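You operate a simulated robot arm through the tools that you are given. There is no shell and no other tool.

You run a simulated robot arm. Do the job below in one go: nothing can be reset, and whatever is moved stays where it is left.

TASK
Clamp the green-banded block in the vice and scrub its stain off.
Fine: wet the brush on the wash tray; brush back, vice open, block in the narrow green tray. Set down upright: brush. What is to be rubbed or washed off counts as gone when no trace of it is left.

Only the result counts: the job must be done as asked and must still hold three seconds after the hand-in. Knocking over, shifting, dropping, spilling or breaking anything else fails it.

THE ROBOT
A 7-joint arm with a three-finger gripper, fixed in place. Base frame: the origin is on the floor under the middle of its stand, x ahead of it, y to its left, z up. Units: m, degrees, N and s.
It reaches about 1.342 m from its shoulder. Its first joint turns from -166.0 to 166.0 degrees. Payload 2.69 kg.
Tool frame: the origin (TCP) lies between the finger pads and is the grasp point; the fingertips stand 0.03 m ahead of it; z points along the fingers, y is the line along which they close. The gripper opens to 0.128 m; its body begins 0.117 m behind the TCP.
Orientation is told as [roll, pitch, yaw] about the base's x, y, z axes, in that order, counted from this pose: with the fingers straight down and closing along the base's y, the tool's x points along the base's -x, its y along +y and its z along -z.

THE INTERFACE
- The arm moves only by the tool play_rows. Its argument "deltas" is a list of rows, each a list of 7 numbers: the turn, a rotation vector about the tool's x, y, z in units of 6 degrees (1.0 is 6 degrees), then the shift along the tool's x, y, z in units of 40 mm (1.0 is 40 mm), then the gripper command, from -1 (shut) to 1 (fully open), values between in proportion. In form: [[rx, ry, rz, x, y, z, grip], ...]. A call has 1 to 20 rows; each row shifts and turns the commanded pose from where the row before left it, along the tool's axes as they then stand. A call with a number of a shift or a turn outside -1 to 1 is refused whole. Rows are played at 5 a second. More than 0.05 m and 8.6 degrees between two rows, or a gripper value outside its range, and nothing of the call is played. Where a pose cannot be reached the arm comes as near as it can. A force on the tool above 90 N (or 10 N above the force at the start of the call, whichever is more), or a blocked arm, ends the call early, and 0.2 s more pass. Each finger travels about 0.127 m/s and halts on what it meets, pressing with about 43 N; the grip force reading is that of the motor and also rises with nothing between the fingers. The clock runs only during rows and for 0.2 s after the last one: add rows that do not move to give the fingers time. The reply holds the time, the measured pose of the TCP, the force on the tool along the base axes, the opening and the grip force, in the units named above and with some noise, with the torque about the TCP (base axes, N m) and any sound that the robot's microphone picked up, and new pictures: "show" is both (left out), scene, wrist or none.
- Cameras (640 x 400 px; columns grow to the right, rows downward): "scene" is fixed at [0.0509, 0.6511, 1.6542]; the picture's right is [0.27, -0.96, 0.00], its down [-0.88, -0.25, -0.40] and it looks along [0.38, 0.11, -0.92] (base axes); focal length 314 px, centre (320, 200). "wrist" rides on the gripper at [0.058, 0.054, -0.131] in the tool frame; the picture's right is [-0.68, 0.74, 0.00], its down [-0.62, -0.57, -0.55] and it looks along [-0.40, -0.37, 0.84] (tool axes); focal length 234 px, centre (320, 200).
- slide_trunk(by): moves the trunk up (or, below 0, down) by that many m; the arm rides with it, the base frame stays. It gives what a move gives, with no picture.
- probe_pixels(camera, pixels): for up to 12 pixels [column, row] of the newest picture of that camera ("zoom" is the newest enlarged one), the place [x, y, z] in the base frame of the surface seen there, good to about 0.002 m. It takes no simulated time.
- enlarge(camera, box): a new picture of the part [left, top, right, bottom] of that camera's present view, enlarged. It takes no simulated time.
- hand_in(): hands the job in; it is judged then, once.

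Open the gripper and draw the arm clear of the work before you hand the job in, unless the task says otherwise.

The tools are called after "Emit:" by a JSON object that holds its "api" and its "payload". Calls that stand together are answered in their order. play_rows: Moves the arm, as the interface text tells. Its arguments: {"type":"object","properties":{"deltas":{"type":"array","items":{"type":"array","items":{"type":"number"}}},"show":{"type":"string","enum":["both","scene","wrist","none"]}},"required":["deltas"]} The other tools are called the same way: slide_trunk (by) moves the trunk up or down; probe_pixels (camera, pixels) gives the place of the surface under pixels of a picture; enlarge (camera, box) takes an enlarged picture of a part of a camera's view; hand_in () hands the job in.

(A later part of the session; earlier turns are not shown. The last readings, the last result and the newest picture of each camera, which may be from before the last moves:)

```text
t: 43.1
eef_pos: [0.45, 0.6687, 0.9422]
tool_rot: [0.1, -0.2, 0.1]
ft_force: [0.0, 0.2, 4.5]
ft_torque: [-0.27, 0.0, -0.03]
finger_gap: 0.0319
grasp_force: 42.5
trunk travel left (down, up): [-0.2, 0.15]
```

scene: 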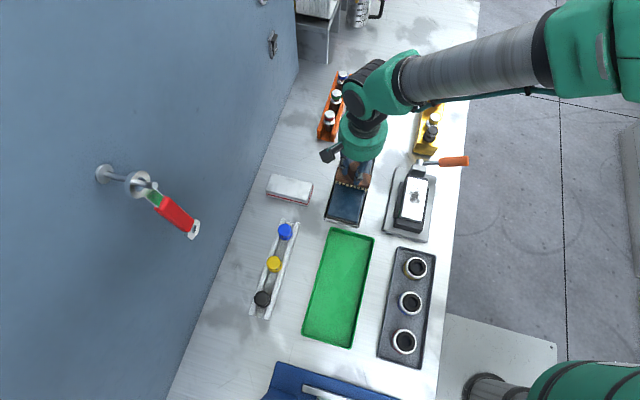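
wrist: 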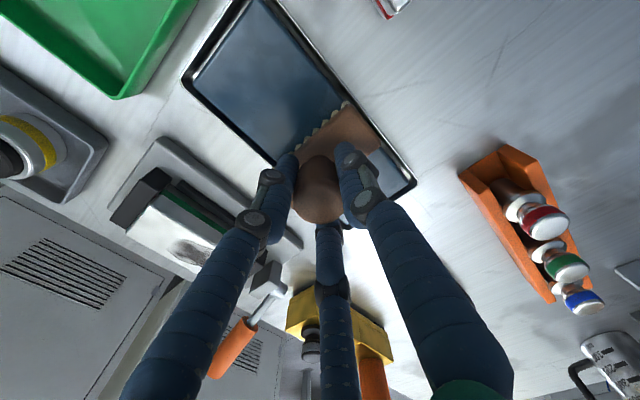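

Contact with ~6 N. I rub the brush back and forth on the pad to wet it fully.

Emit:
{"api": "play_rows", "payload": {"deltas": [[0, 0, 0, 0.3, 0, 0.01, -1], [0, 0, 0, 0.3, 0, 0, -1], [0, 0, 0, 0.3, 0, 0, -1], [0, 0, 0, 0, 0.15, 0, -1], [0, 0, 0, -0.3, 0, 0, -1], [0, 0, 0, -0.3, 0, 0, -1], [0, 0, 0, -0.3, -0.15, 0, -1], [0, 0, 0, 0, -0.15, 0, -1], [0, 0, 0, 0.3, 0, 0, -1], [0, 0, 0, 0.3, 0, 0, -1], [0, 0, 0, -0.3, 0.15, 0, -1], [0, 0, 0, -0.3, 0, 0, -1], [0, 0, 0, 0, 0, 0, -1]], "show": "both"}}

Emit:
{"api": "enlarge", "payload": {"camera": "scene", "box": [310, 130, 410, 230]}}

```text
t: 45.9
eef_pos: [0.4501, 0.6677, 0.9423]
tool_rot: [0.0, -0.1, 0.1]
ft_force: [-1.4, 0.9, 10.8]
ft_torque: [-0.09, 0.03, -0.05]
finger_gap: 0.0319
grasp_force: 43.3
trunk travel left (down, up): [-0.2, 0.15]
```

scene: 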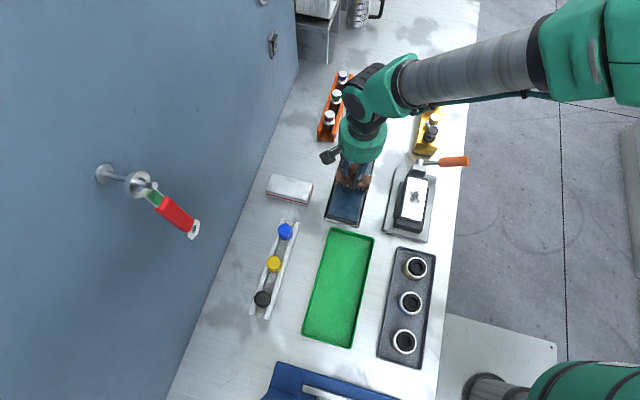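
wrist: 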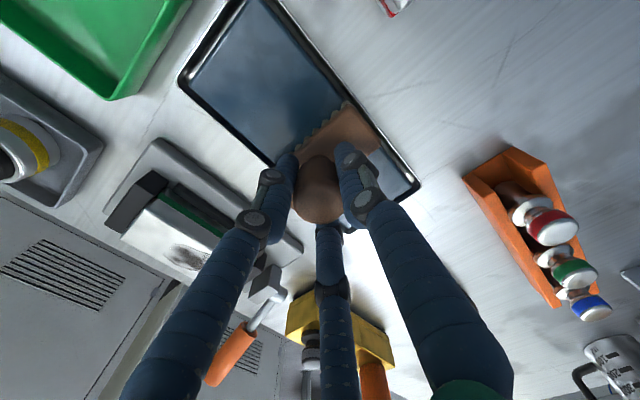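

```text
4.00 times, centred on (360, 180) of scene
```

zoom: 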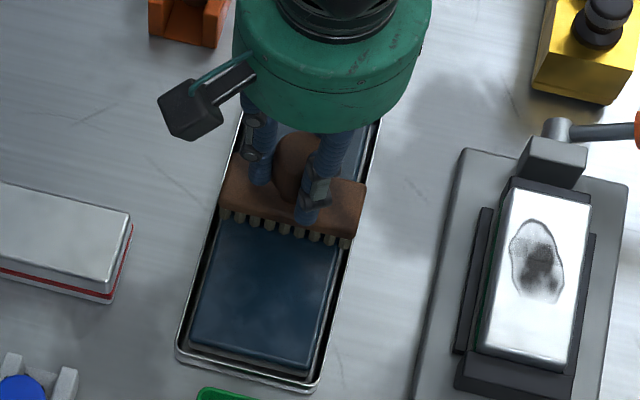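

The bristles look darker (wet). I lift to z≈1.0 and measure the stain's extent on the clamped block.

Emit:
{"api": "play_rows", "payload": {"deltas": [[0, 0, 0, 0, 0, -0.5, -1], [0, 0, 0, 0, 0, -0.95, -1], [0, 0, 0, 0, 0, 0, -1]], "show": "both"}}

Emit:
{"api": "enlarge", "payload": {"camera": "scene", "box": [390, 160, 440, 235]}}

```text
t: 46.7
eef_pos: [0.4517, 0.6656, 1.0002]
tool_rot: [0.0, -0.1, 0.1]
ft_force: [-0.4, -1.0, -0.3]
ft_torque: [0.05, -0.03, 0.01]
finger_gap: 0.0318
grasp_force: 42.9
trunk travel left (down, up): [-0.2, 0.15]
```

scene: 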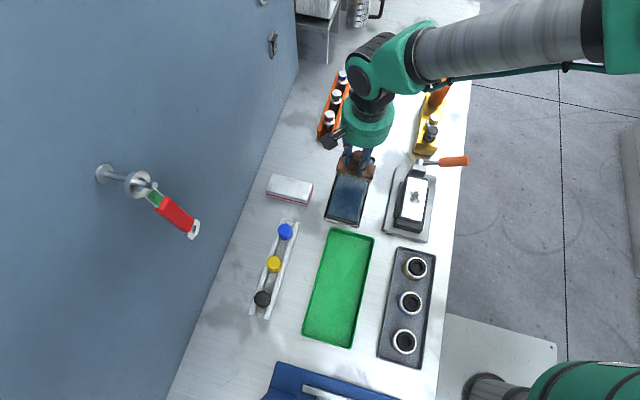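
wrist: 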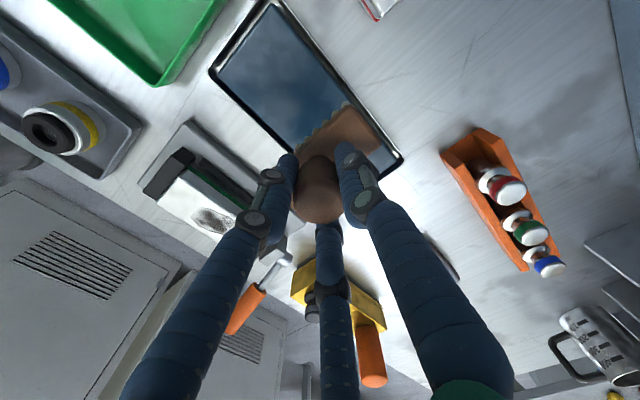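

```text
5.33 times, centred on (415, 198) of scene
```

zoom: 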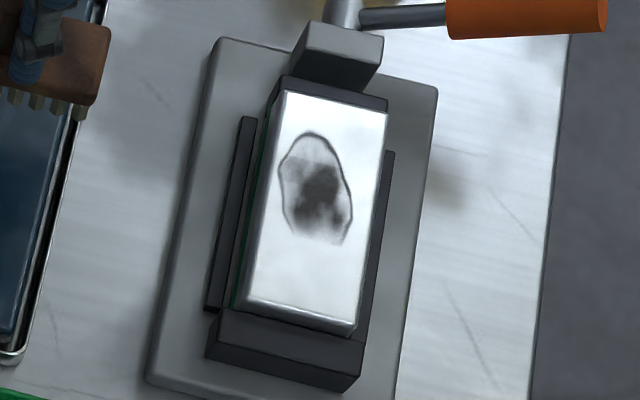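

Emit:
{"api": "probe_pixels", "payload": {"camera": "zoom", "pixels": [[310, 133], [278, 180], [352, 210], [290, 235], [345, 243], [320, 190], [285, 95], [385, 112], [355, 330], [240, 305]]}}

```text
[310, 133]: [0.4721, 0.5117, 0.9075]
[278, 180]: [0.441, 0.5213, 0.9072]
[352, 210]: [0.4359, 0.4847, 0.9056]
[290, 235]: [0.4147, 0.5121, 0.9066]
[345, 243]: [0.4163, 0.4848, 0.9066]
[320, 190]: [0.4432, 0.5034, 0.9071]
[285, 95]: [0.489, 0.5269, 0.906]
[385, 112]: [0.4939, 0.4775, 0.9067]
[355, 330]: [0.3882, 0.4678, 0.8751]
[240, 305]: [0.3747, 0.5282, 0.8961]
```

Stain spans x 0.413–0.474, y 0.484–0.523 on top z≈0.907. I carry the brush over it to (0.445, 0.502) and lower to z≈0.98.

Emit:
{"api": "play_rows", "payload": {"deltas": [[0, 0, 0, 0.035, -0.82, 0, -1], [0, 0, 0, 0.035, -0.82, 0, -1], [0, 0, 0, 0.035, -0.82, 0, -1], [0, 0, 0, 0.035, -0.82, 0, -1], [0, 0, 0, 0.035, -0.82, 0, -1], [0, 0, 0, 0, 0, 0.3, -1], [0, 0, 0, 0, 0, 0.2, -1], [0, 0, 0, 0, 0, 0, -1]], "show": "both"}}

Emit:
{"api": "enlarge", "payload": {"camera": "scene", "box": [370, 130, 470, 240]}}

```text
t: 48.5
eef_pos: [0.4433, 0.5052, 0.9795]
tool_rot: [0.0, -0.1, 0.1]
ft_force: [0.1, 0.2, -0.7]
ft_torque: [0.0, 0.0, 0.0]
finger_gap: 0.032
grasp_force: 42.7
trunk travel left (down, up): [-0.2, 0.15]
```

scene: 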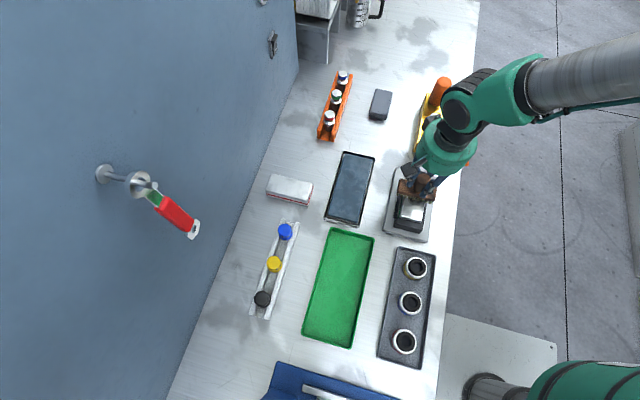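
wrist: 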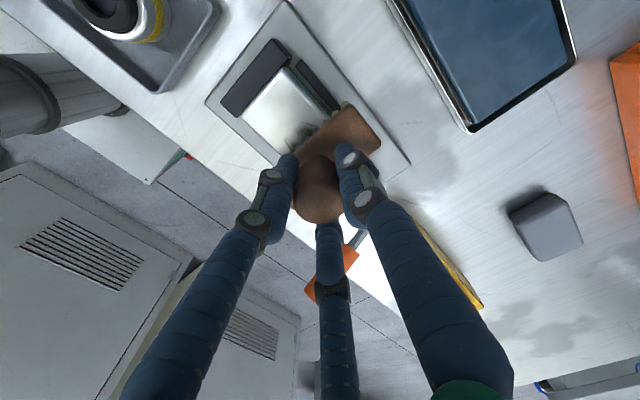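

```text
3.64 times, centred on (420, 185) of scene
```

zoom: 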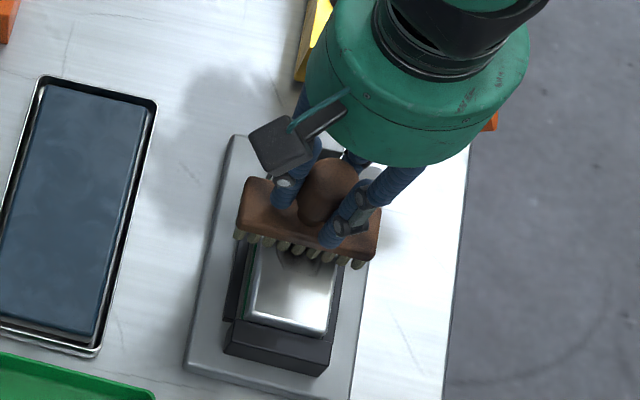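

I lower the last ~6 mm onto the block and check the force.

Emit:
{"api": "play_rows", "payload": {"deltas": [[0, 0, 0, 0, -0.06, 0.08, -1], [0, 0, 0, 0, 0, 0.06, -1], [0, 0, 0, 0, 0, 0.02, -1], [0, 0, 0, 0, 0, 0, -1]], "show": "none"}}

```text
t: 49.5
eef_pos: [0.4437, 0.5019, 0.9751]
tool_rot: [0.1, -0.1, 0.1]
ft_force: [-3.5, -3.3, 16.6]
ft_torque: [-0.37, 0.14, 0.02]
finger_gap: 0.0321
grasp_force: 42.8
trunk travel left (down, up): [-0.2, 0.15]
```

About 17 N on the block. I ease a touch and scrub along x over the whole stain.

Emit:
{"api": "play_rows", "payload": {"deltas": [[0, 0, 0, 0.25, 0, -0.01, -1], [0, 0, 0, 0.25, 0, 0, -1], [0, 0, 0, 0.25, 0, 0, -1], [0, 0, 0, 0.25, 0, 0, -1], [0, 0, 0, -0.25, 0, 0, -1], [0, 0, 0, -0.25, 0, 0, -1], [0, 0, 0, -0.25, 0, 0, -1], [0, 0, 0, -0.25, 0, 0, -1], [0, 0, 0, -0.25, 0, 0, -1], [0, 0, 0, -0.25, 0, 0, -1], [0, 0, 0, -0.25, 0, 0, -1], [0, 0, 0, 0.25, 0, 0, -1], [0, 0, 0, 0.25, 0, 0, -1], [0, 0, 0, 0.25, 0, 0, -1], [0, 0, 0, 0.25, 0, 0, -1], [0, 0, 0, 0.25, 0, 0, -1], [0, 0, 0, 0.25, 0, 0, -1], [0, 0, 0, 0.25, 0, 0, -1], [0, 0, 0, 0, 0, 0, -1]], "show": "both"}}

Emit:
{"api": "enlarge", "payload": {"camera": "scene", "box": [370, 130, 470, 240]}}

```text
t: 53.5
eef_pos: [0.4032, 0.503, 0.9733]
tool_rot: [-0.2, 0.0, 0.0]
ft_force: [-0.2, -1.2, 1.3]
ft_torque: [-0.01, 0.01, -0.02]
finger_gap: 0.0318
grasp_force: 42.9
trunk travel left (down, up): [-0.2, 0.15]
```

scene: 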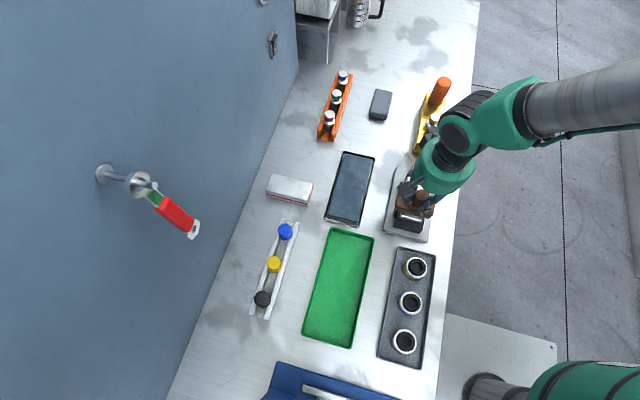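
wrist: 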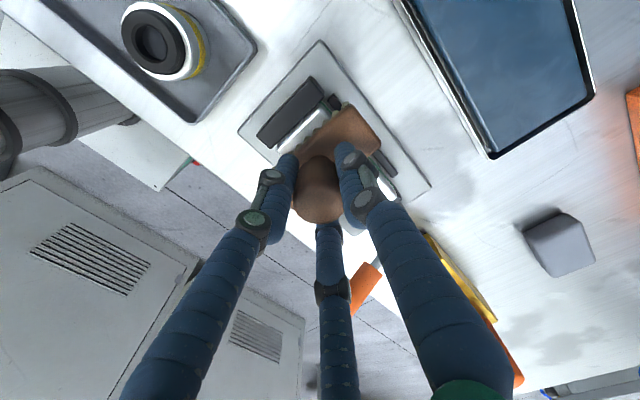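

```text
3.64 times, centred on (420, 185) of scene
```

zoom: 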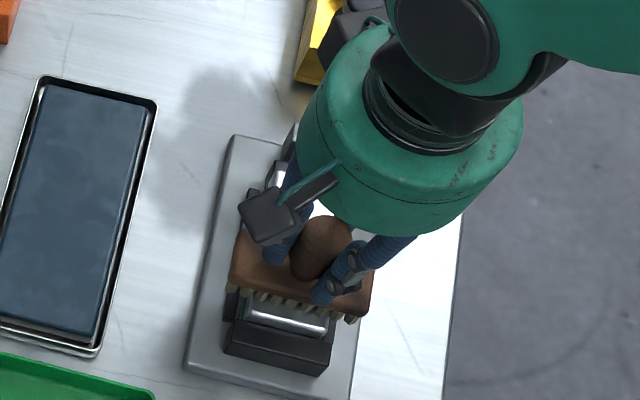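

Force dropped to ~1 N at x≈0.403. I lift and shift aside (+y) to see the result.

Emit:
{"api": "play_rows", "payload": {"deltas": [[0, 0, 0, 0, 0, -0.5, -1], [0, 0, 0, 0, 0, -0.5, -1], [0, 0, 0, 0, 0.9, 0, -1], [0, 0, 0, 0, 0.9, 0, -1], [0, 0, 0, 0, 0.9, 0, -1], [0, 0, 0, 0, 0.9, 0, -1], [0, 0, 0, 0, 0, 0, -1]], "show": "both"}}

Emit:
{"api": "enlarge", "payload": {"camera": "scene", "box": [390, 160, 440, 235]}}

Emit:
{"api": "enlarge", "payload": {"camera": "scene", "box": [310, 130, 410, 240]}}

```text
t: 55.1
eef_pos: [0.4031, 0.6468, 1.0131]
tool_rot: [-0.1, 0.0, 0.0]
ft_force: [0.6, -0.2, -0.7]
ft_torque: [-0.07, -0.02, -0.01]
finger_gap: 0.0319
grasp_force: 43.0
trunk travel left (down, up): [-0.2, 0.15]
```

scene: 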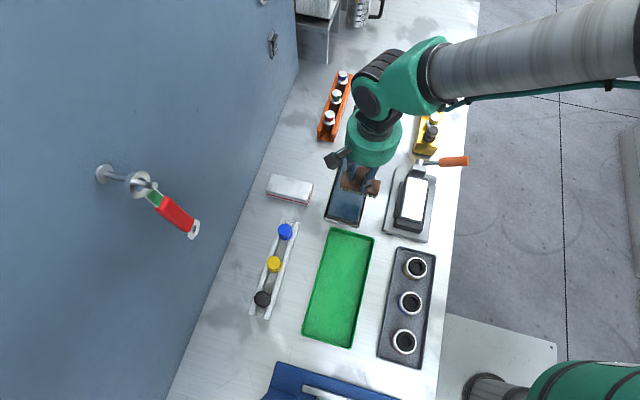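
wrist: 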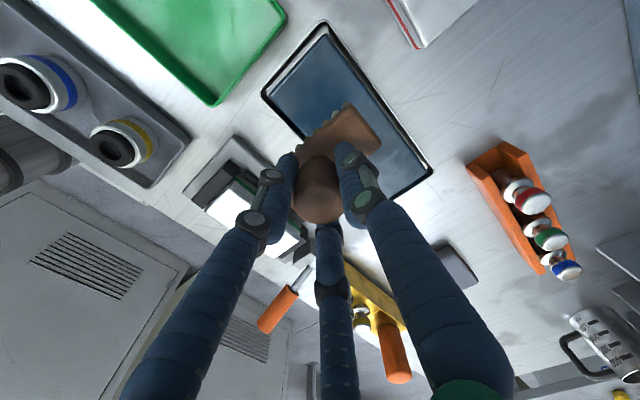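

```text
5.33 times, centred on (415, 198) of scene
```

zoom: 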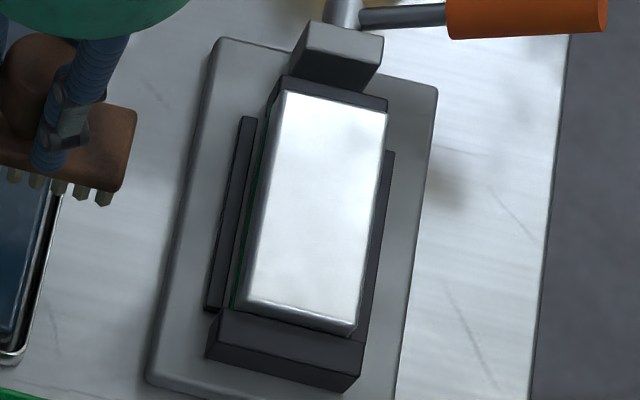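

```text
3.64 times, centred on (360, 185) of scene
```

zoom: 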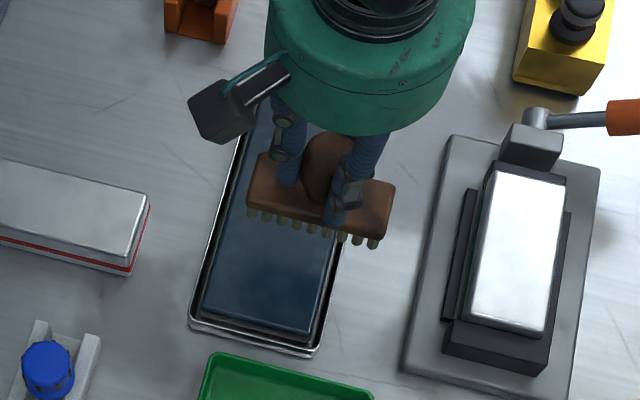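

The stain looks gone. I zoom in tightly to check for faint traces, from both cameras.

Emit:
{"api": "enlarge", "payload": {"camera": "scene", "box": [400, 172, 432, 225]}}

Emit:
{"api": "enlarge", "payload": {"camera": "wrist", "box": [180, 120, 330, 270]}}

```text
7.55 times, centred on (416, 198) of scene
```

zoom: 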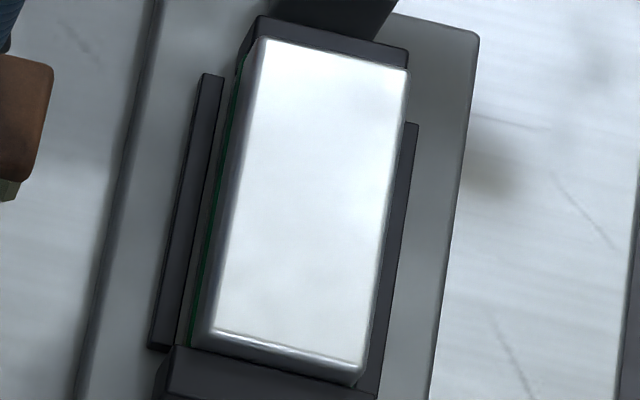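

```text
2.67 times, centred on (255, 195) of wrist
```

zoom: 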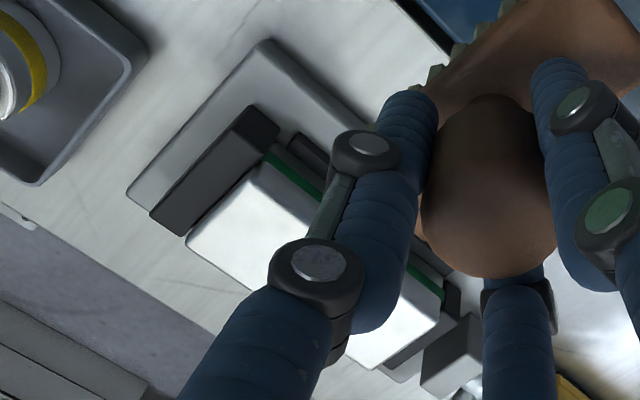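

It looks clean, but I'll make one more safe pass. First I check how the brush sits in the fingers.

Emit:
{"api": "enlarge", "payload": {"camera": "scene", "box": [335, 140, 395, 210]}}

Emit:
{"api": "enlarge", "payload": {"camera": "wrist", "box": [260, 80, 400, 260]}}

```text
5.71 times, centred on (365, 175) of scene
```

zoom: 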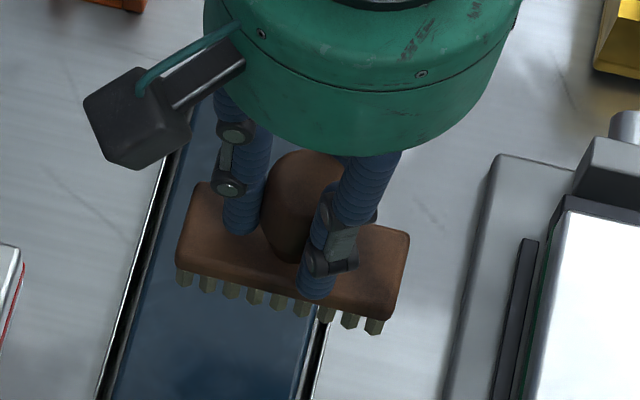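

```text
2.22 times, centred on (330, 170) of wrist
```

zoom: 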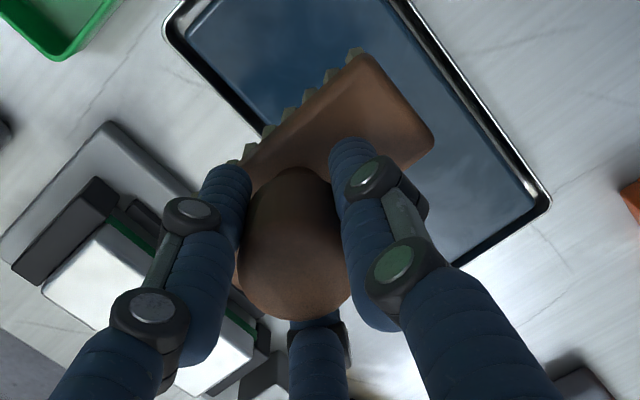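

I probe the brush body's top in this zoom to see any tilt.

Emit:
{"api": "probe_pixels", "payload": {"camera": "zoom", "pixels": [[365, 65], [425, 140], [380, 110], [320, 110], [265, 165], [360, 135], [300, 290], [290, 180]]}}

Emit:
{"api": "probe_pixels", "payload": {"camera": "scene", "pixels": [[345, 175], [348, 185], [377, 182], [374, 192], [362, 188], [344, 186], [376, 198]]}}

```text
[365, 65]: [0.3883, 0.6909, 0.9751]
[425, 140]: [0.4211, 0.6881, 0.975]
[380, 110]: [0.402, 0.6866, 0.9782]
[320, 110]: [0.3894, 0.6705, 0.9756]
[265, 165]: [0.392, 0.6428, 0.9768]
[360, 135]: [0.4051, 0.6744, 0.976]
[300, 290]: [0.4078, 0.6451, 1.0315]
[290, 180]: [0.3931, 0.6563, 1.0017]
```

```text
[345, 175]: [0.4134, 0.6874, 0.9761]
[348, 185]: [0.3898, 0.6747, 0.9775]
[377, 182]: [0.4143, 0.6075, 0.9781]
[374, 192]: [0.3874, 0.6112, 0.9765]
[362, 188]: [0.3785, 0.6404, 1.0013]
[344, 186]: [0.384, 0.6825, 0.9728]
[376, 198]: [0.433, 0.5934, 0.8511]
```

The brush is level, slipped only ~1 mm. I re-wet it quickly on the pad (currently under it) before the second pass.

Emit:
{"api": "play_rows", "payload": {"deltas": [[0, 0, 0, 0, 0.55, 0, -1], [0, 0, 0, 0, 0, 0.8, -1], [0, 0, 0, 0, 0, 0.8, -1], [0, 0, 0, 0, 0, 0.15, -1], [0, 0, 0, 0, 0, 0.05, -1], [0, 0, 0, 0, 0, 0, -1]], "show": "none"}}

```text
t: 56.5
eef_pos: [0.4045, 0.6679, 0.9414]
tool_rot: [0.0, 0.0, 0.1]
ft_force: [0.2, -0.2, 5.9]
ft_torque: [-0.24, -0.02, 0.02]
finger_gap: 0.0319
grasp_force: 42.9
trunk travel left (down, up): [-0.2, 0.15]
```

Contact at ~7 N on the pad. I rub briefly, lift, and go back over the block.

Emit:
{"api": "play_rows", "payload": {"deltas": [[0, 0, 0, -0.3, 0, 0, -1], [0, 0, 0, -0.3, 0.1, 0, -1], [0, 0, 0, 0.3, -0.2, 0, -1], [0, 0, 0, 0.3, 0.1, 0, -1], [0, 0, 0, 0, 0, -0.6, -1], [0, 0, 0, 0, 0, -0.9, -1], [0, 0, 0, 0, -0.92, 0, -1], [0, 0, 0, 0, -0.92, 0, -1], [0, 0, 0, 0, -0.92, 0, -1], [0, 0, 0, 0, -0.92, 0, -1], [0, 0, 0, 0, -0.47, 0, -1], [0, 0, 0, 0, 0, 0.45, -1], [0, 0, 0, 0, 0, 0.15, -1], [0, 0, 0, 0, 0, 0, -1]], "show": "none"}}

```text
t: 59.5
eef_pos: [0.4037, 0.5017, 0.9764]
tool_rot: [0.0, -0.1, 0.1]
ft_force: [0.3, 0.1, -0.9]
ft_torque: [0.0, 0.02, 0.01]
finger_gap: 0.0318
grasp_force: 42.8
trunk travel left (down, up): [-0.2, 0.15]
```

Just above the block. I lower ~4 mm to press.

Emit:
{"api": "play_rows", "payload": {"deltas": [[0, 0, 0, 0, 0, 0.06, -1], [0, 0, 0, 0, 0, 0.04, -1], [0, 0, 0, 0, 0, 0, -1]], "show": "none"}}

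```text
t: 60.3
eef_pos: [0.4026, 0.5017, 0.9745]
tool_rot: [0.1, -0.1, 0.2]
ft_force: [-2.5, -0.6, 5.5]
ft_torque: [-0.1, 0.14, 0.0]
finger_gap: 0.032
grasp_force: 42.8
trunk travel left (down, up): [-0.2, 0.15]
```

Contact ~7 N. I scrub forward and back across the stain zone with small y offsets.

Emit:
{"api": "play_rows", "payload": {"deltas": [[0, 0, 0, -0.25, 0, 0.02, -1], [0, 0, 0, -0.25, 0, 0, -1], [0, 0, 0, -0.25, 0, 0, -1], [0, 0, 0, -0.25, 0, 0, -1], [0, 0, 0, -0.25, 0, 0, -1], [0, 0, 0, -0.25, 0, 0, -1], [0, 0, 0, -0.25, 0, 0, -1], [0, 0, 0, 0, 0.12, 0, -1], [0, 0, 0, 0.25, 0, 0, -1], [0, 0, 0, 0.25, 0, 0, -1], [0, 0, 0, 0.25, 0, 0, -1], [0, 0, 0, 0.25, 0, 0, -1], [0, 0, 0, 0.25, -0.24, 0, -1], [0, 0, 0, -0.25, 0, 0, -1], [0, 0, 0, -0.25, 0, 0, -1], [0, 0, 0, -0.25, 0, 0, -1], [0, 0, 0, -0.25, 0, 0, -1], [0, 0, 0, 0.25, 0.12, 0, -1], [0, 0, 0, 0.25, 0, 0, -1], [0, 0, 0, 0.25, 0, 0, -1]], "show": "none"}}

```text
t: 64.5
eef_pos: [0.4318, 0.5012, 0.9745]
tool_rot: [0.1, -0.1, 0.1]
ft_force: [3.8, 0.7, 16.5]
ft_torque: [-0.06, -0.3, 0.02]
finger_gap: 0.0318
grasp_force: 42.6
trunk travel left (down, up): [-0.2, 0.15]
```

Good pressure (~17 N) throughout. I lift and move aside toward the brush's home to view the block.

Emit:
{"api": "play_rows", "payload": {"deltas": [[0, 0, 0, 0, 0, -0.4, -1], [0, 0, 0, 0, 0, -0.7, -1], [0, 0, 0, 0, 0.9, 0, -1], [0, 0, 0, 0, 0.9, 0, -1], [0, 0, 0, 0, 0.9, 0, -1], [0, 0, 0, 0, 0.9, 0, -1], [0, 0, 0, 0, 0, 0, -1]], "show": "both"}}

Emit:
{"api": "enlarge", "payload": {"camera": "scene", "box": [400, 172, 432, 225]}}

Emit:
{"api": "enlarge", "payload": {"camera": "scene", "box": [385, 140, 475, 250]}}

```text
t: 66.1
eef_pos: [0.4336, 0.6486, 1.0148]
tool_rot: [-0.2, 0.0, 0.1]
ft_force: [-0.6, 1.0, -1.4]
ft_torque: [-0.02, -0.04, 0.01]
finger_gap: 0.0319
grasp_force: 42.9
trunk travel left (down, up): [-0.2, 0.15]
```

scene: 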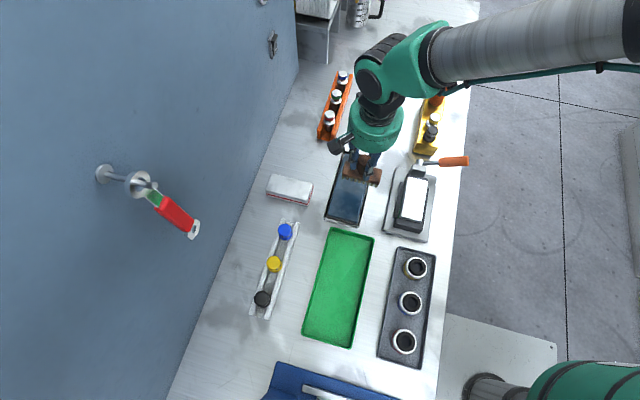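
wrist: 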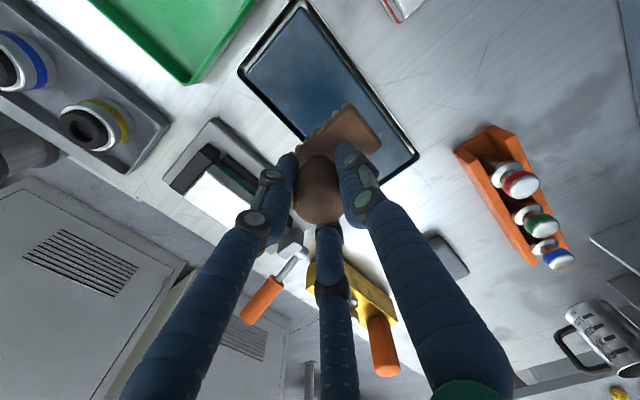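

```text
7.55 times, centred on (416, 198) of scene
```

zoom: 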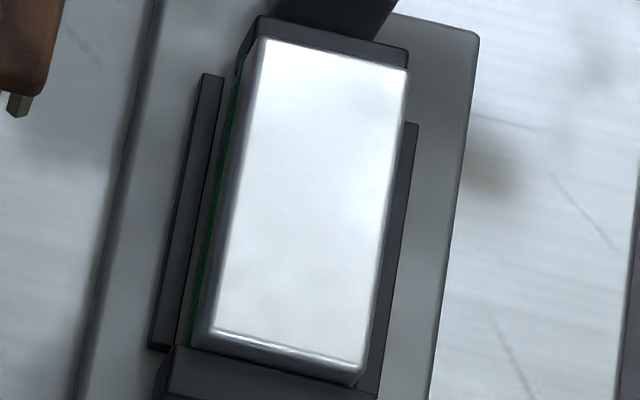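

```text
3.64 times, centred on (430, 195) of scene
```

zoom: 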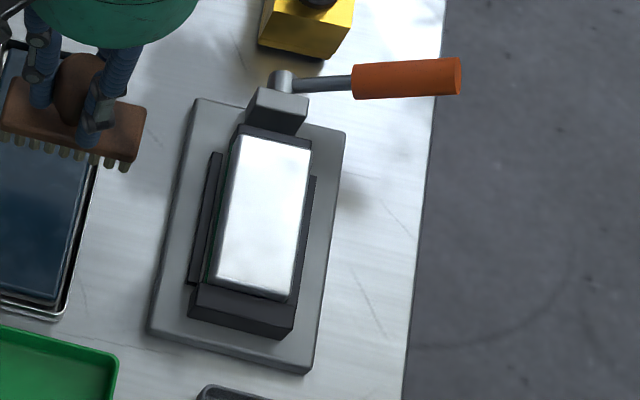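

Block is clean. I carry the brush back over its original spot (0.615, 0.6565) and lower to z≈0.93.

Emit:
{"api": "play_rows", "payload": {"deltas": [[0, 0, 0, -0.91, 0.04, 0, -1], [0, 0, 0, -0.91, 0.04, 0, -1], [0, 0, 0, -0.91, 0.04, 0, -1], [0, 0, 0, -0.91, 0.04, 0, -1], [0, 0, 0, -0.91, 0.04, 0, -1], [0, 0, 0, 0, 0, 0.8, -1], [0, 0, 0, 0, 0, 0.8, -1], [0, 0, 0, 0, 0, 0.4, -1], [0, 0, 0, 0, 0, 0, -1]], "show": "both"}}

```text
t: 68.1
eef_pos: [0.6153, 0.6538, 0.9362]
tool_rot: [0.0, -0.1, 0.1]
ft_force: [0.4, -0.2, -0.7]
ft_torque: [-0.02, -0.02, -0.03]
finger_gap: 0.0319
grasp_force: 42.5
trunk travel left (down, up): [-0.2, 0.15]
```

scene: 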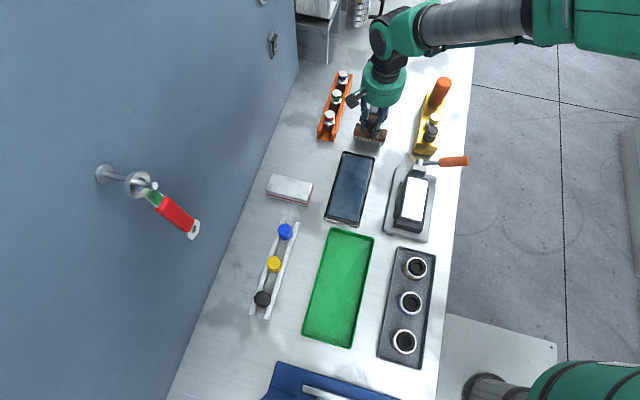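
wrist: 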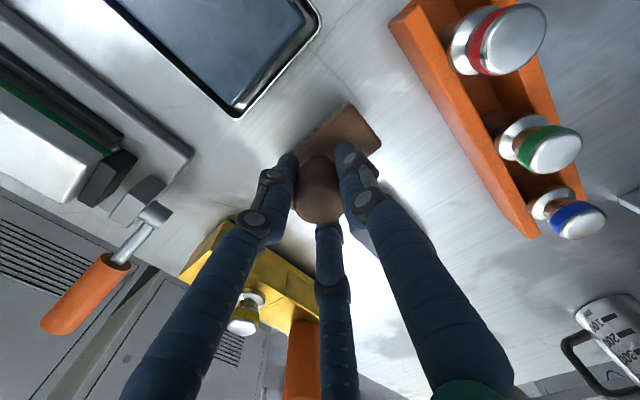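

I correct y by +3 mm and lower onto the table in small steps.

Emit:
{"api": "play_rows", "payload": {"deltas": [[0, 0, 0, 0, 0.06, 0.2, -1], [0, 0, 0, 0, 0, 0.15, -1], [0, 0, 0, 0, 0, 0.06, -1], [0, 0, 0, 0, 0, 0.04, -1], [0, 0, 0, 0, 0, 0, -1]], "show": "none"}}

```text
t: 69.3
eef_pos: [0.6159, 0.6567, 0.9173]
tool_rot: [0.0, 0.0, 0.0]
ft_force: [0.5, 0.0, -0.2]
ft_torque: [0.03, -0.01, 0.03]
finger_gap: 0.032
grasp_force: 43.2
trunk travel left (down, up): [-0.2, 0.15]
```

Emit:
{"api": "play_rows", "payload": {"deltas": [[0, 0, 0, 0, 0, 0.03, -1], [0, 0, 0, 0, 0, 0.03, -1], [0, 0, 0, 0, 0, 0, -1]], "show": "both"}}

```text
t: 70.1
eef_pos: [0.6156, 0.6569, 0.9173]
tool_rot: [0.0, -0.1, 0.1]
ft_force: [0.2, -2.5, 9.9]
ft_torque: [-0.38, 0.03, 0.0]
finger_gap: 0.0321
grasp_force: 43.2
trunk travel left (down, up): [-0.2, 0.15]
```

scene: 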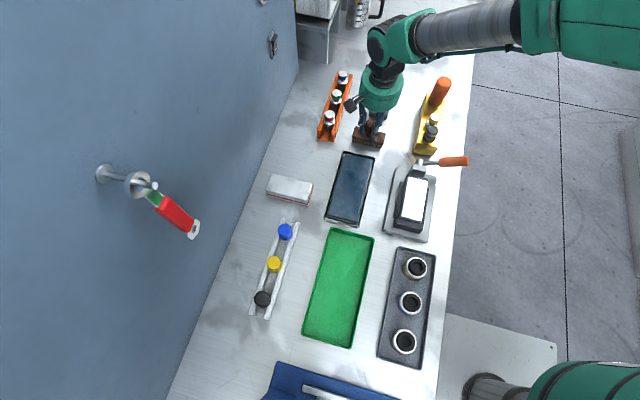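
wrist: 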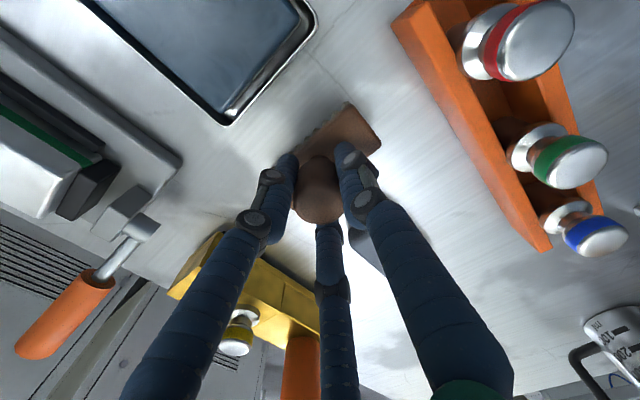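

The brush rests on the table (~10 N). I ease off slightly and open the fingers gradually to release.

Emit:
{"api": "play_rows", "payload": {"deltas": [[0, 0, 0, 0, 0, -0.02, -1], [0, 0, 0, 0, 0, 0, -0.45], [0, 0, 0, 0, 0, 0, -0.3], [0, 0, 0, 0, 0, 0, 0], [0, 0, 0, 0, 0, 0, 0.25], [0, 0, 0, 0, 0, 0, 0.25]], "show": "both"}}

Emit:
{"api": "enlarge", "payload": {"camera": "scene", "box": [335, 95, 405, 165]}}

```text
t: 71.5
eef_pos: [0.6155, 0.6569, 0.9168]
tool_rot: [0.0, -0.1, 0.2]
ft_force: [0.3, -0.3, 0.6]
ft_torque: [0.0, 0.0, 0.01]
finger_gap: 0.0799
grasp_force: 0.1
trunk travel left (down, up): [-0.2, 0.15]
```

scene: 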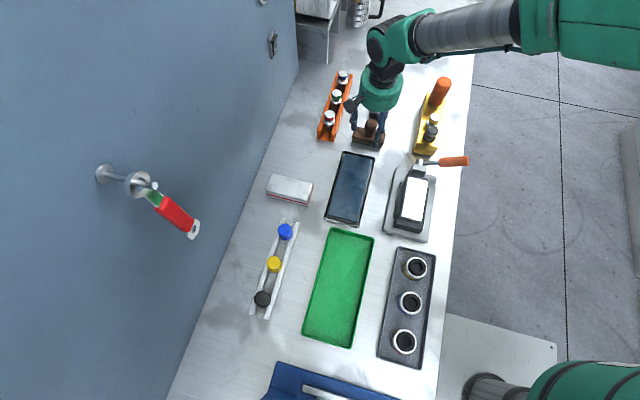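
wrist: 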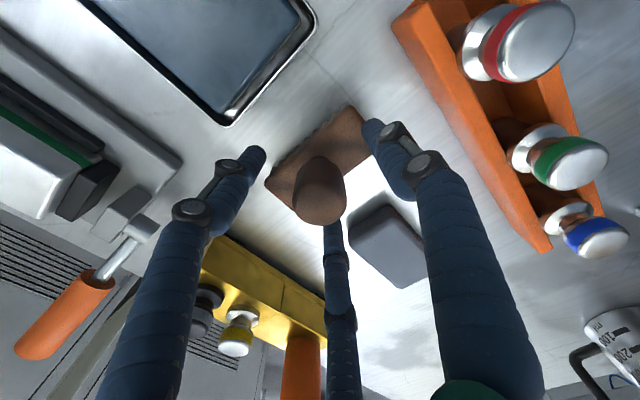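

```text
5.71 times, centred on (370, 130) of scene
```

zoom: 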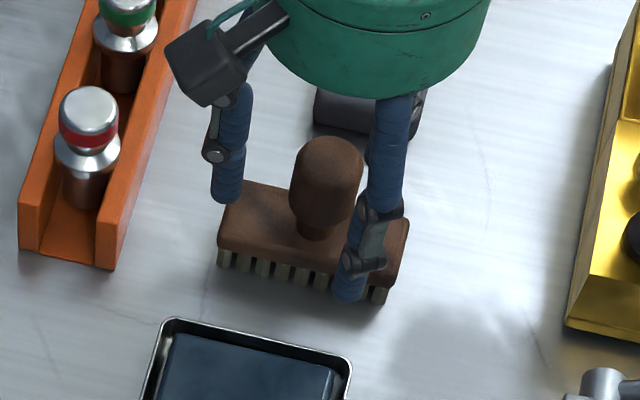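

The brush stands upright at its place, fingers free. I rise straight up, then move over to the −y side of the vice at (0.554, 0.33, 1.12), closing the fingers on the way.

Emit:
{"api": "play_rows", "payload": {"deltas": [[0, 0, 0, 0, 0, -0.4, 0.25], [0, 0, 0, 0, 0, -0.8, 0.25], [0, 0, 0, 0, 0, -0.95, 0.25], [0, 0, 0, 0, 0, -0.95, 0.25], [0, 0, 0, 0, 0, -0.95, 0.25], [0, 0, 0, 0, 0, -0.95, 0.25], [0, 0, 0, 0.171, -0.908, 0, -0.3], [0, 0, 0, 0.171, -0.908, 0, -1], [0, 0, 0, 0.171, -0.908, 0, -1], [0, 0, 0, 0.171, -0.908, 0, -1], [0, 0, 0, 0.171, -0.908, 0, -1], [0, 0, 0, 0.171, -0.908, 0, -1], [0, 0, 0, 0.171, -0.908, 0, -1], [0, 0, 0, 0.171, -0.908, 0, -1], [0, 0, 0, 0.171, -0.908, 0, -1], [0, 0, 0, 0, 0, 0, -1]], "show": "both"}}

Emit:
{"api": "enlarge", "payload": {"camera": "scene", "box": [335, 95, 475, 245]}}

```text
t: 74.9
eef_pos: [0.5541, 0.3298, 1.1182]
tool_rot: [0.0, -0.2, 0.1]
ft_force: [-0.2, -0.6, 0.5]
ft_torque: [0.03, -0.03, 0.03]
finger_gap: 0.0023
grasp_force: 31.6
trunk travel left (down, up): [-0.2, 0.15]
```

scene: 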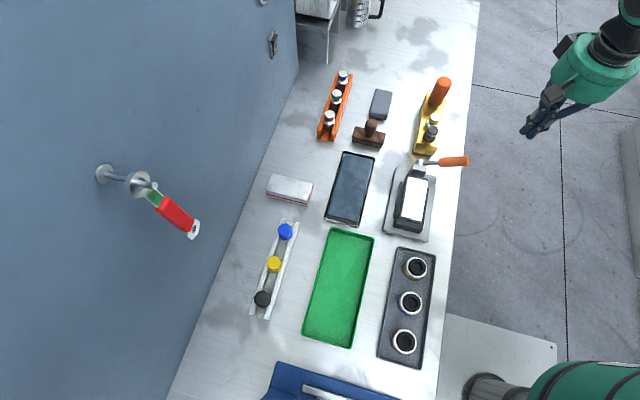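
wrist: 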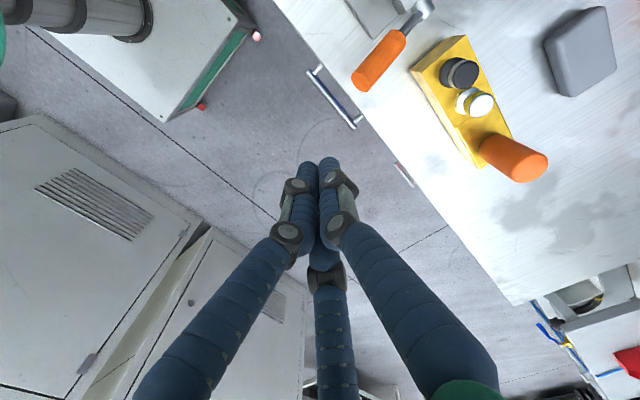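

```text
2.67 times, centred on (405, 170) of scene
```

zoom: 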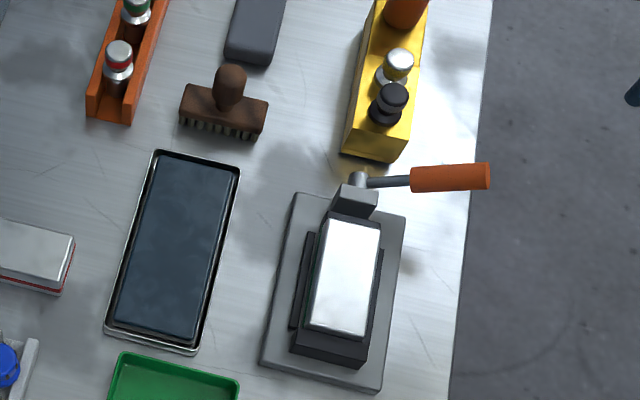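

Brush is upright and in place; the lever is at (453,160) in the scene. I now tilt the hand by roll +35° so the fingers point toward +y and down.

Emit:
{"api": "play_rows", "payload": {"deltas": [[-1, 0, 0, 0, 0, 0, -1], [-1, 0, 0, 0, 0, 0, -1], [-1, 0, 0, 0, 0, 0, -1], [-1, 0, 0, 0, 0, 0, -1], [-1, 0, 0, 0, 0, 0, -1], [-0.83, 0, 0, 0, 0, 0, -1], [0, 0, 0, 0, 0, 0, -1]], "show": "both"}}

```text
t: 76.5
eef_pos: [0.5539, 0.331, 1.1172]
tool_rot: [35.0, -0.1, 0.1]
ft_force: [0.3, -0.3, -0.4]
ft_torque: [0.02, 0.0, 0.03]
finger_gap: 0.0017
grasp_force: 31.2
trunk travel left (down, up): [-0.2, 0.15]
```

scene: 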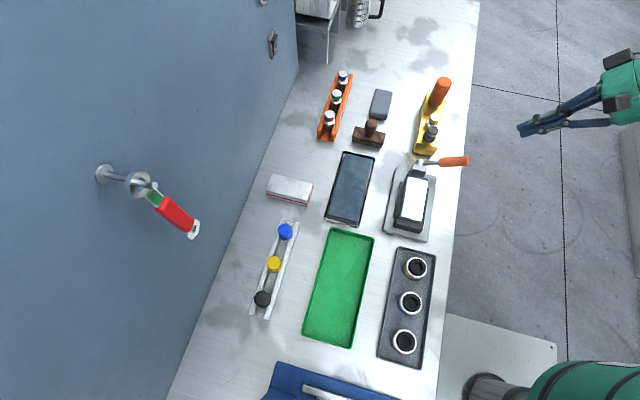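
wrist: 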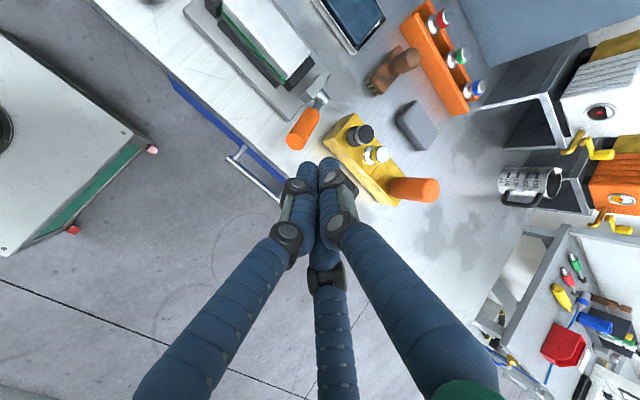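

Roll is 35°. I probe the lever handle's ends from this view.

Emit:
{"api": "enlarge", "payload": {"camera": "wrist", "box": [260, 60, 380, 200]}}

Emit:
{"api": "probe_pixels", "payload": {"camera": "wrist", "pixels": [[296, 142], [290, 136], [303, 145], [298, 130], [305, 118], [312, 112], [318, 120], [321, 98], [310, 90], [300, 120], [308, 135]]}}

```text
2.86 times, centred on (320, 130) of wrist
```

zoom: 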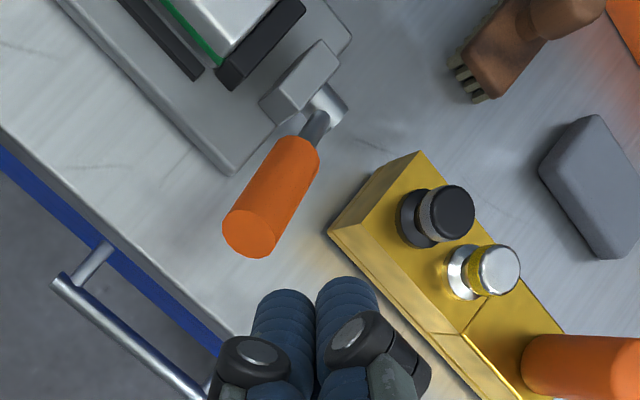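

```text
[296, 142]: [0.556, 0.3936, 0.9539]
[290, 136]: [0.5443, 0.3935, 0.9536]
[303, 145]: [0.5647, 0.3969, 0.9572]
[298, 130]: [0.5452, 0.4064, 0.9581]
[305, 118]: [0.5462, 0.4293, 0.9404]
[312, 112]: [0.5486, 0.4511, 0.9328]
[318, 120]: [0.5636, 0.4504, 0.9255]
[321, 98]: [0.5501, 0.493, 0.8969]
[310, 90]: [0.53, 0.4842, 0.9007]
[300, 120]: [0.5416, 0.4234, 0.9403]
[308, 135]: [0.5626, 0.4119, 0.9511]
```

I check the bar at the bench edge, to be sure the hand stays clear of it.

Emit:
{"api": "probe_pixels", "payload": {"camera": "wrist", "pixels": [[240, 165], [260, 182], [275, 195], [233, 155], [200, 90], [255, 140], [270, 155], [290, 165]]}}

```text
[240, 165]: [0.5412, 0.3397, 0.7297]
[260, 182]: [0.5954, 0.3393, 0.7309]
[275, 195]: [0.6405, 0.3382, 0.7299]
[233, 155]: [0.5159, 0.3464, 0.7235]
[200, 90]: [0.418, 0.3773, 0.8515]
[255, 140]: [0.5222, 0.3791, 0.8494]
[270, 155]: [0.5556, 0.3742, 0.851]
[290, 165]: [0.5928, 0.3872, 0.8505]
```

Bar is at z≈0.73, well below. I move down on the −y side and then in under the handle, keeping ~2 cm clearance.

Emit:
{"api": "play_rows", "payload": {"deltas": [[0, 0, 0, 0, -0.525, 0.652, -1], [0, 0, 0, 0, -0.525, 0.652, -1], [0, 0, 0, 0, -0.525, 0.652, -1], [0, 0, 0, 0, -0.525, 0.652, -1], [0, 0, 0, 0, -0.525, 0.652, -1], [0, 0, 0, 0, 0, 0, -1]], "show": "both"}}

```text
t: 77.9
eef_pos: [0.554, 0.316, 0.9521]
tool_rot: [35.0, 0.0, 0.2]
ft_force: [0.9, -0.4, 0.0]
ft_torque: [-0.02, 0.05, -0.01]
finger_gap: 0.0022
grasp_force: 31.7
trunk travel left (down, up): [-0.2, 0.15]
```

scene: 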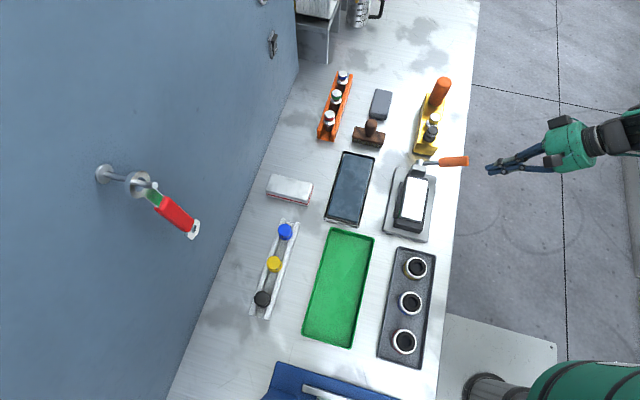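
wrist: 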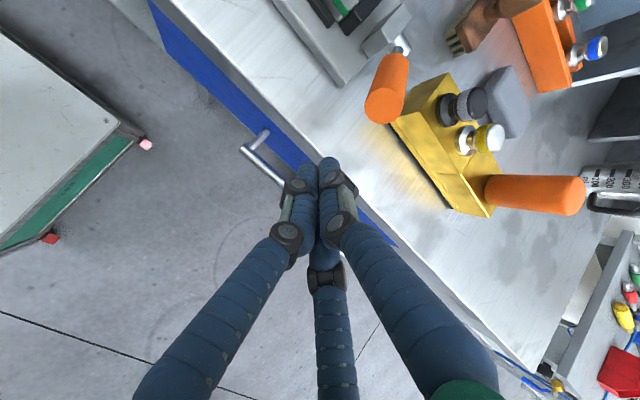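

Clear path. I move in diagonally under the handle to TCP ≈(0.554, 0.3765, 0.919).

Emit:
{"api": "play_rows", "payload": {"deltas": [[0, 0, 0, 0, 0.192, 0.384, -1], [0, 0, 0, 0, 0.192, 0.384, -1], [0, 0, 0, 0, 0.192, 0.384, -1], [0, 0, 0, 0, 0.192, 0.384, -1], [0, 0, 0, 0, 0, 0, -1]], "show": "both"}}

Emit:
{"api": "enlarge", "payload": {"camera": "scene", "box": [400, 120, 520, 220]}}

Emit:
{"api": "enlarge", "payload": {"camera": "wrist", "box": [260, 60, 440, 240]}}

```text
t: 79.1
eef_pos: [0.5553, 0.3785, 0.9191]
tool_rot: [35.1, 0.0, 0.1]
ft_force: [-1.5, -3.0, -2.1]
ft_torque: [0.08, -0.05, 0.03]
finger_gap: 0.0019
grasp_force: 31.8
trunk travel left (down, up): [-0.2, 0.15]
```

scene: 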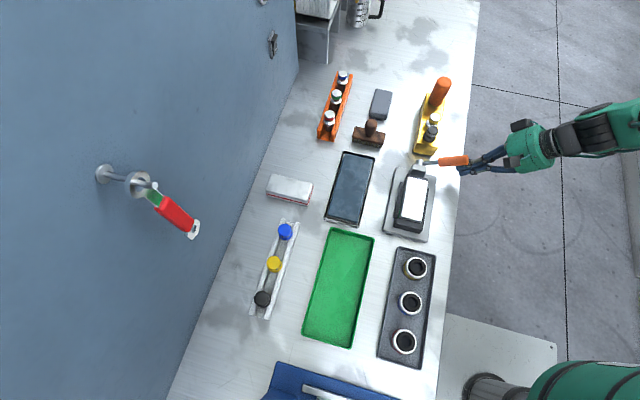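
wrist: 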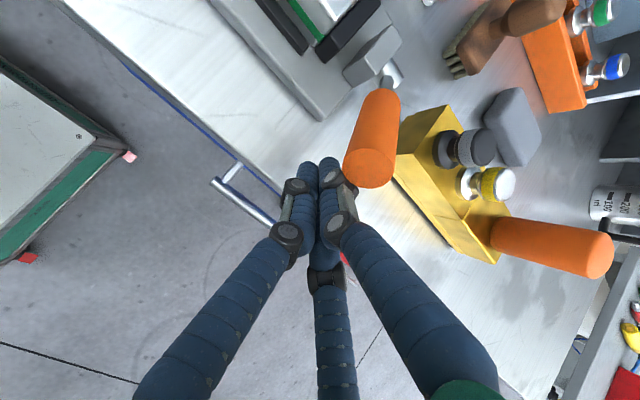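

```text
4.00 times, centred on (460, 170) of scene
```

zoom: 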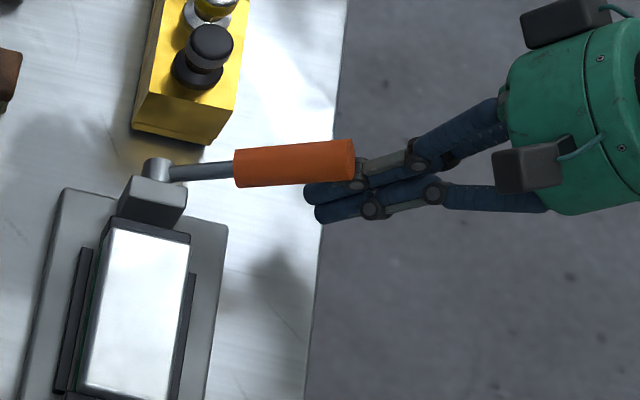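

```text
2.22 times, centred on (350, 150) of wrist
```

zoom: 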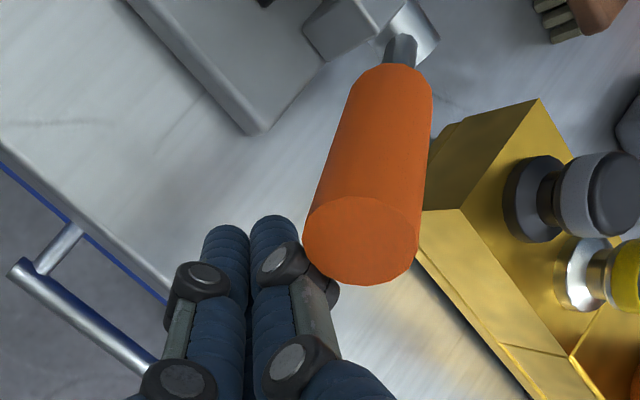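

A light contact (~3 N) shows the steep finger shaft touching the handle's end — the hand must be flatter than the handle. I back off 5 cm in −y and tilt to roll 70°.

Emit:
{"api": "play_rows", "payload": {"deltas": [[0, 0, 0, 0, -0.512, -0.359, -1], [0, 0, 0, 0, -0.512, -0.359, -1], [-1, 0, 0, 0, 0, 0, -1], [-1, 0, 0, 0, 0, 0, -1], [-1, 0, 0, 0, 0, 0, -1], [-1, 0, 0, 0, 0, 0, -1], [-1, 0, 0, 0, 0, 0, -1], [-0.82, 0, 0, 0, 0, 0, -1], [0, 0, 0, 0, 0, 0, -1]], "show": "both"}}

Emit:
{"api": "enlarge", "payload": {"camera": "scene", "box": [400, 120, 520, 220]}}

```text
t: 81.1
eef_pos: [0.5555, 0.3288, 0.9168]
tool_rot: [70.0, -0.2, 0.1]
ft_force: [0.2, 0.6, -0.6]
ft_torque: [0.01, 0.02, 0.0]
finger_gap: 0.0022
grasp_force: 31.9
trunk travel left (down, up): [-0.2, 0.15]
```

scene: 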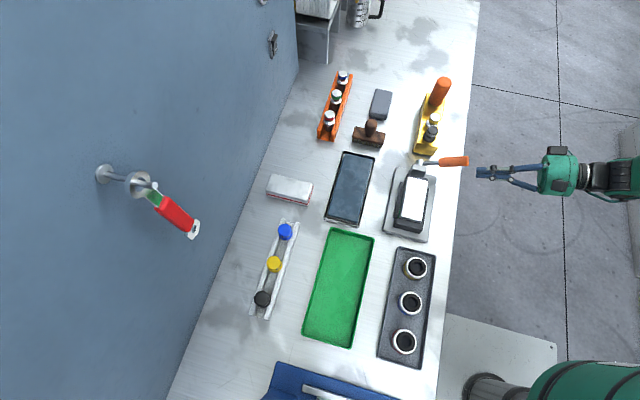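
wrist: 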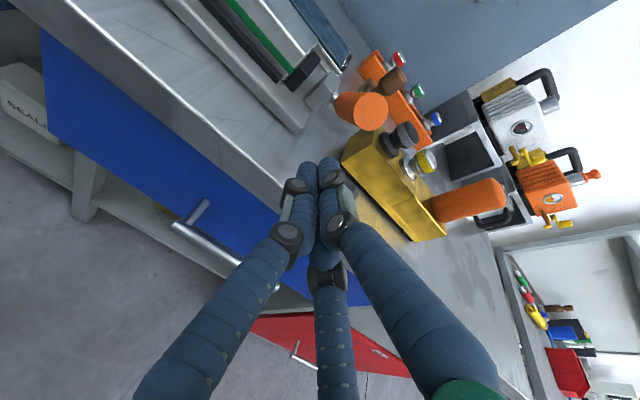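

```text
4.00 times, centred on (460, 170) of scene
```

zoom: 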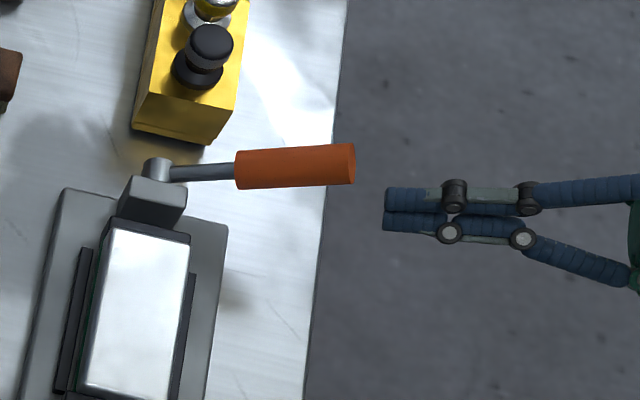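

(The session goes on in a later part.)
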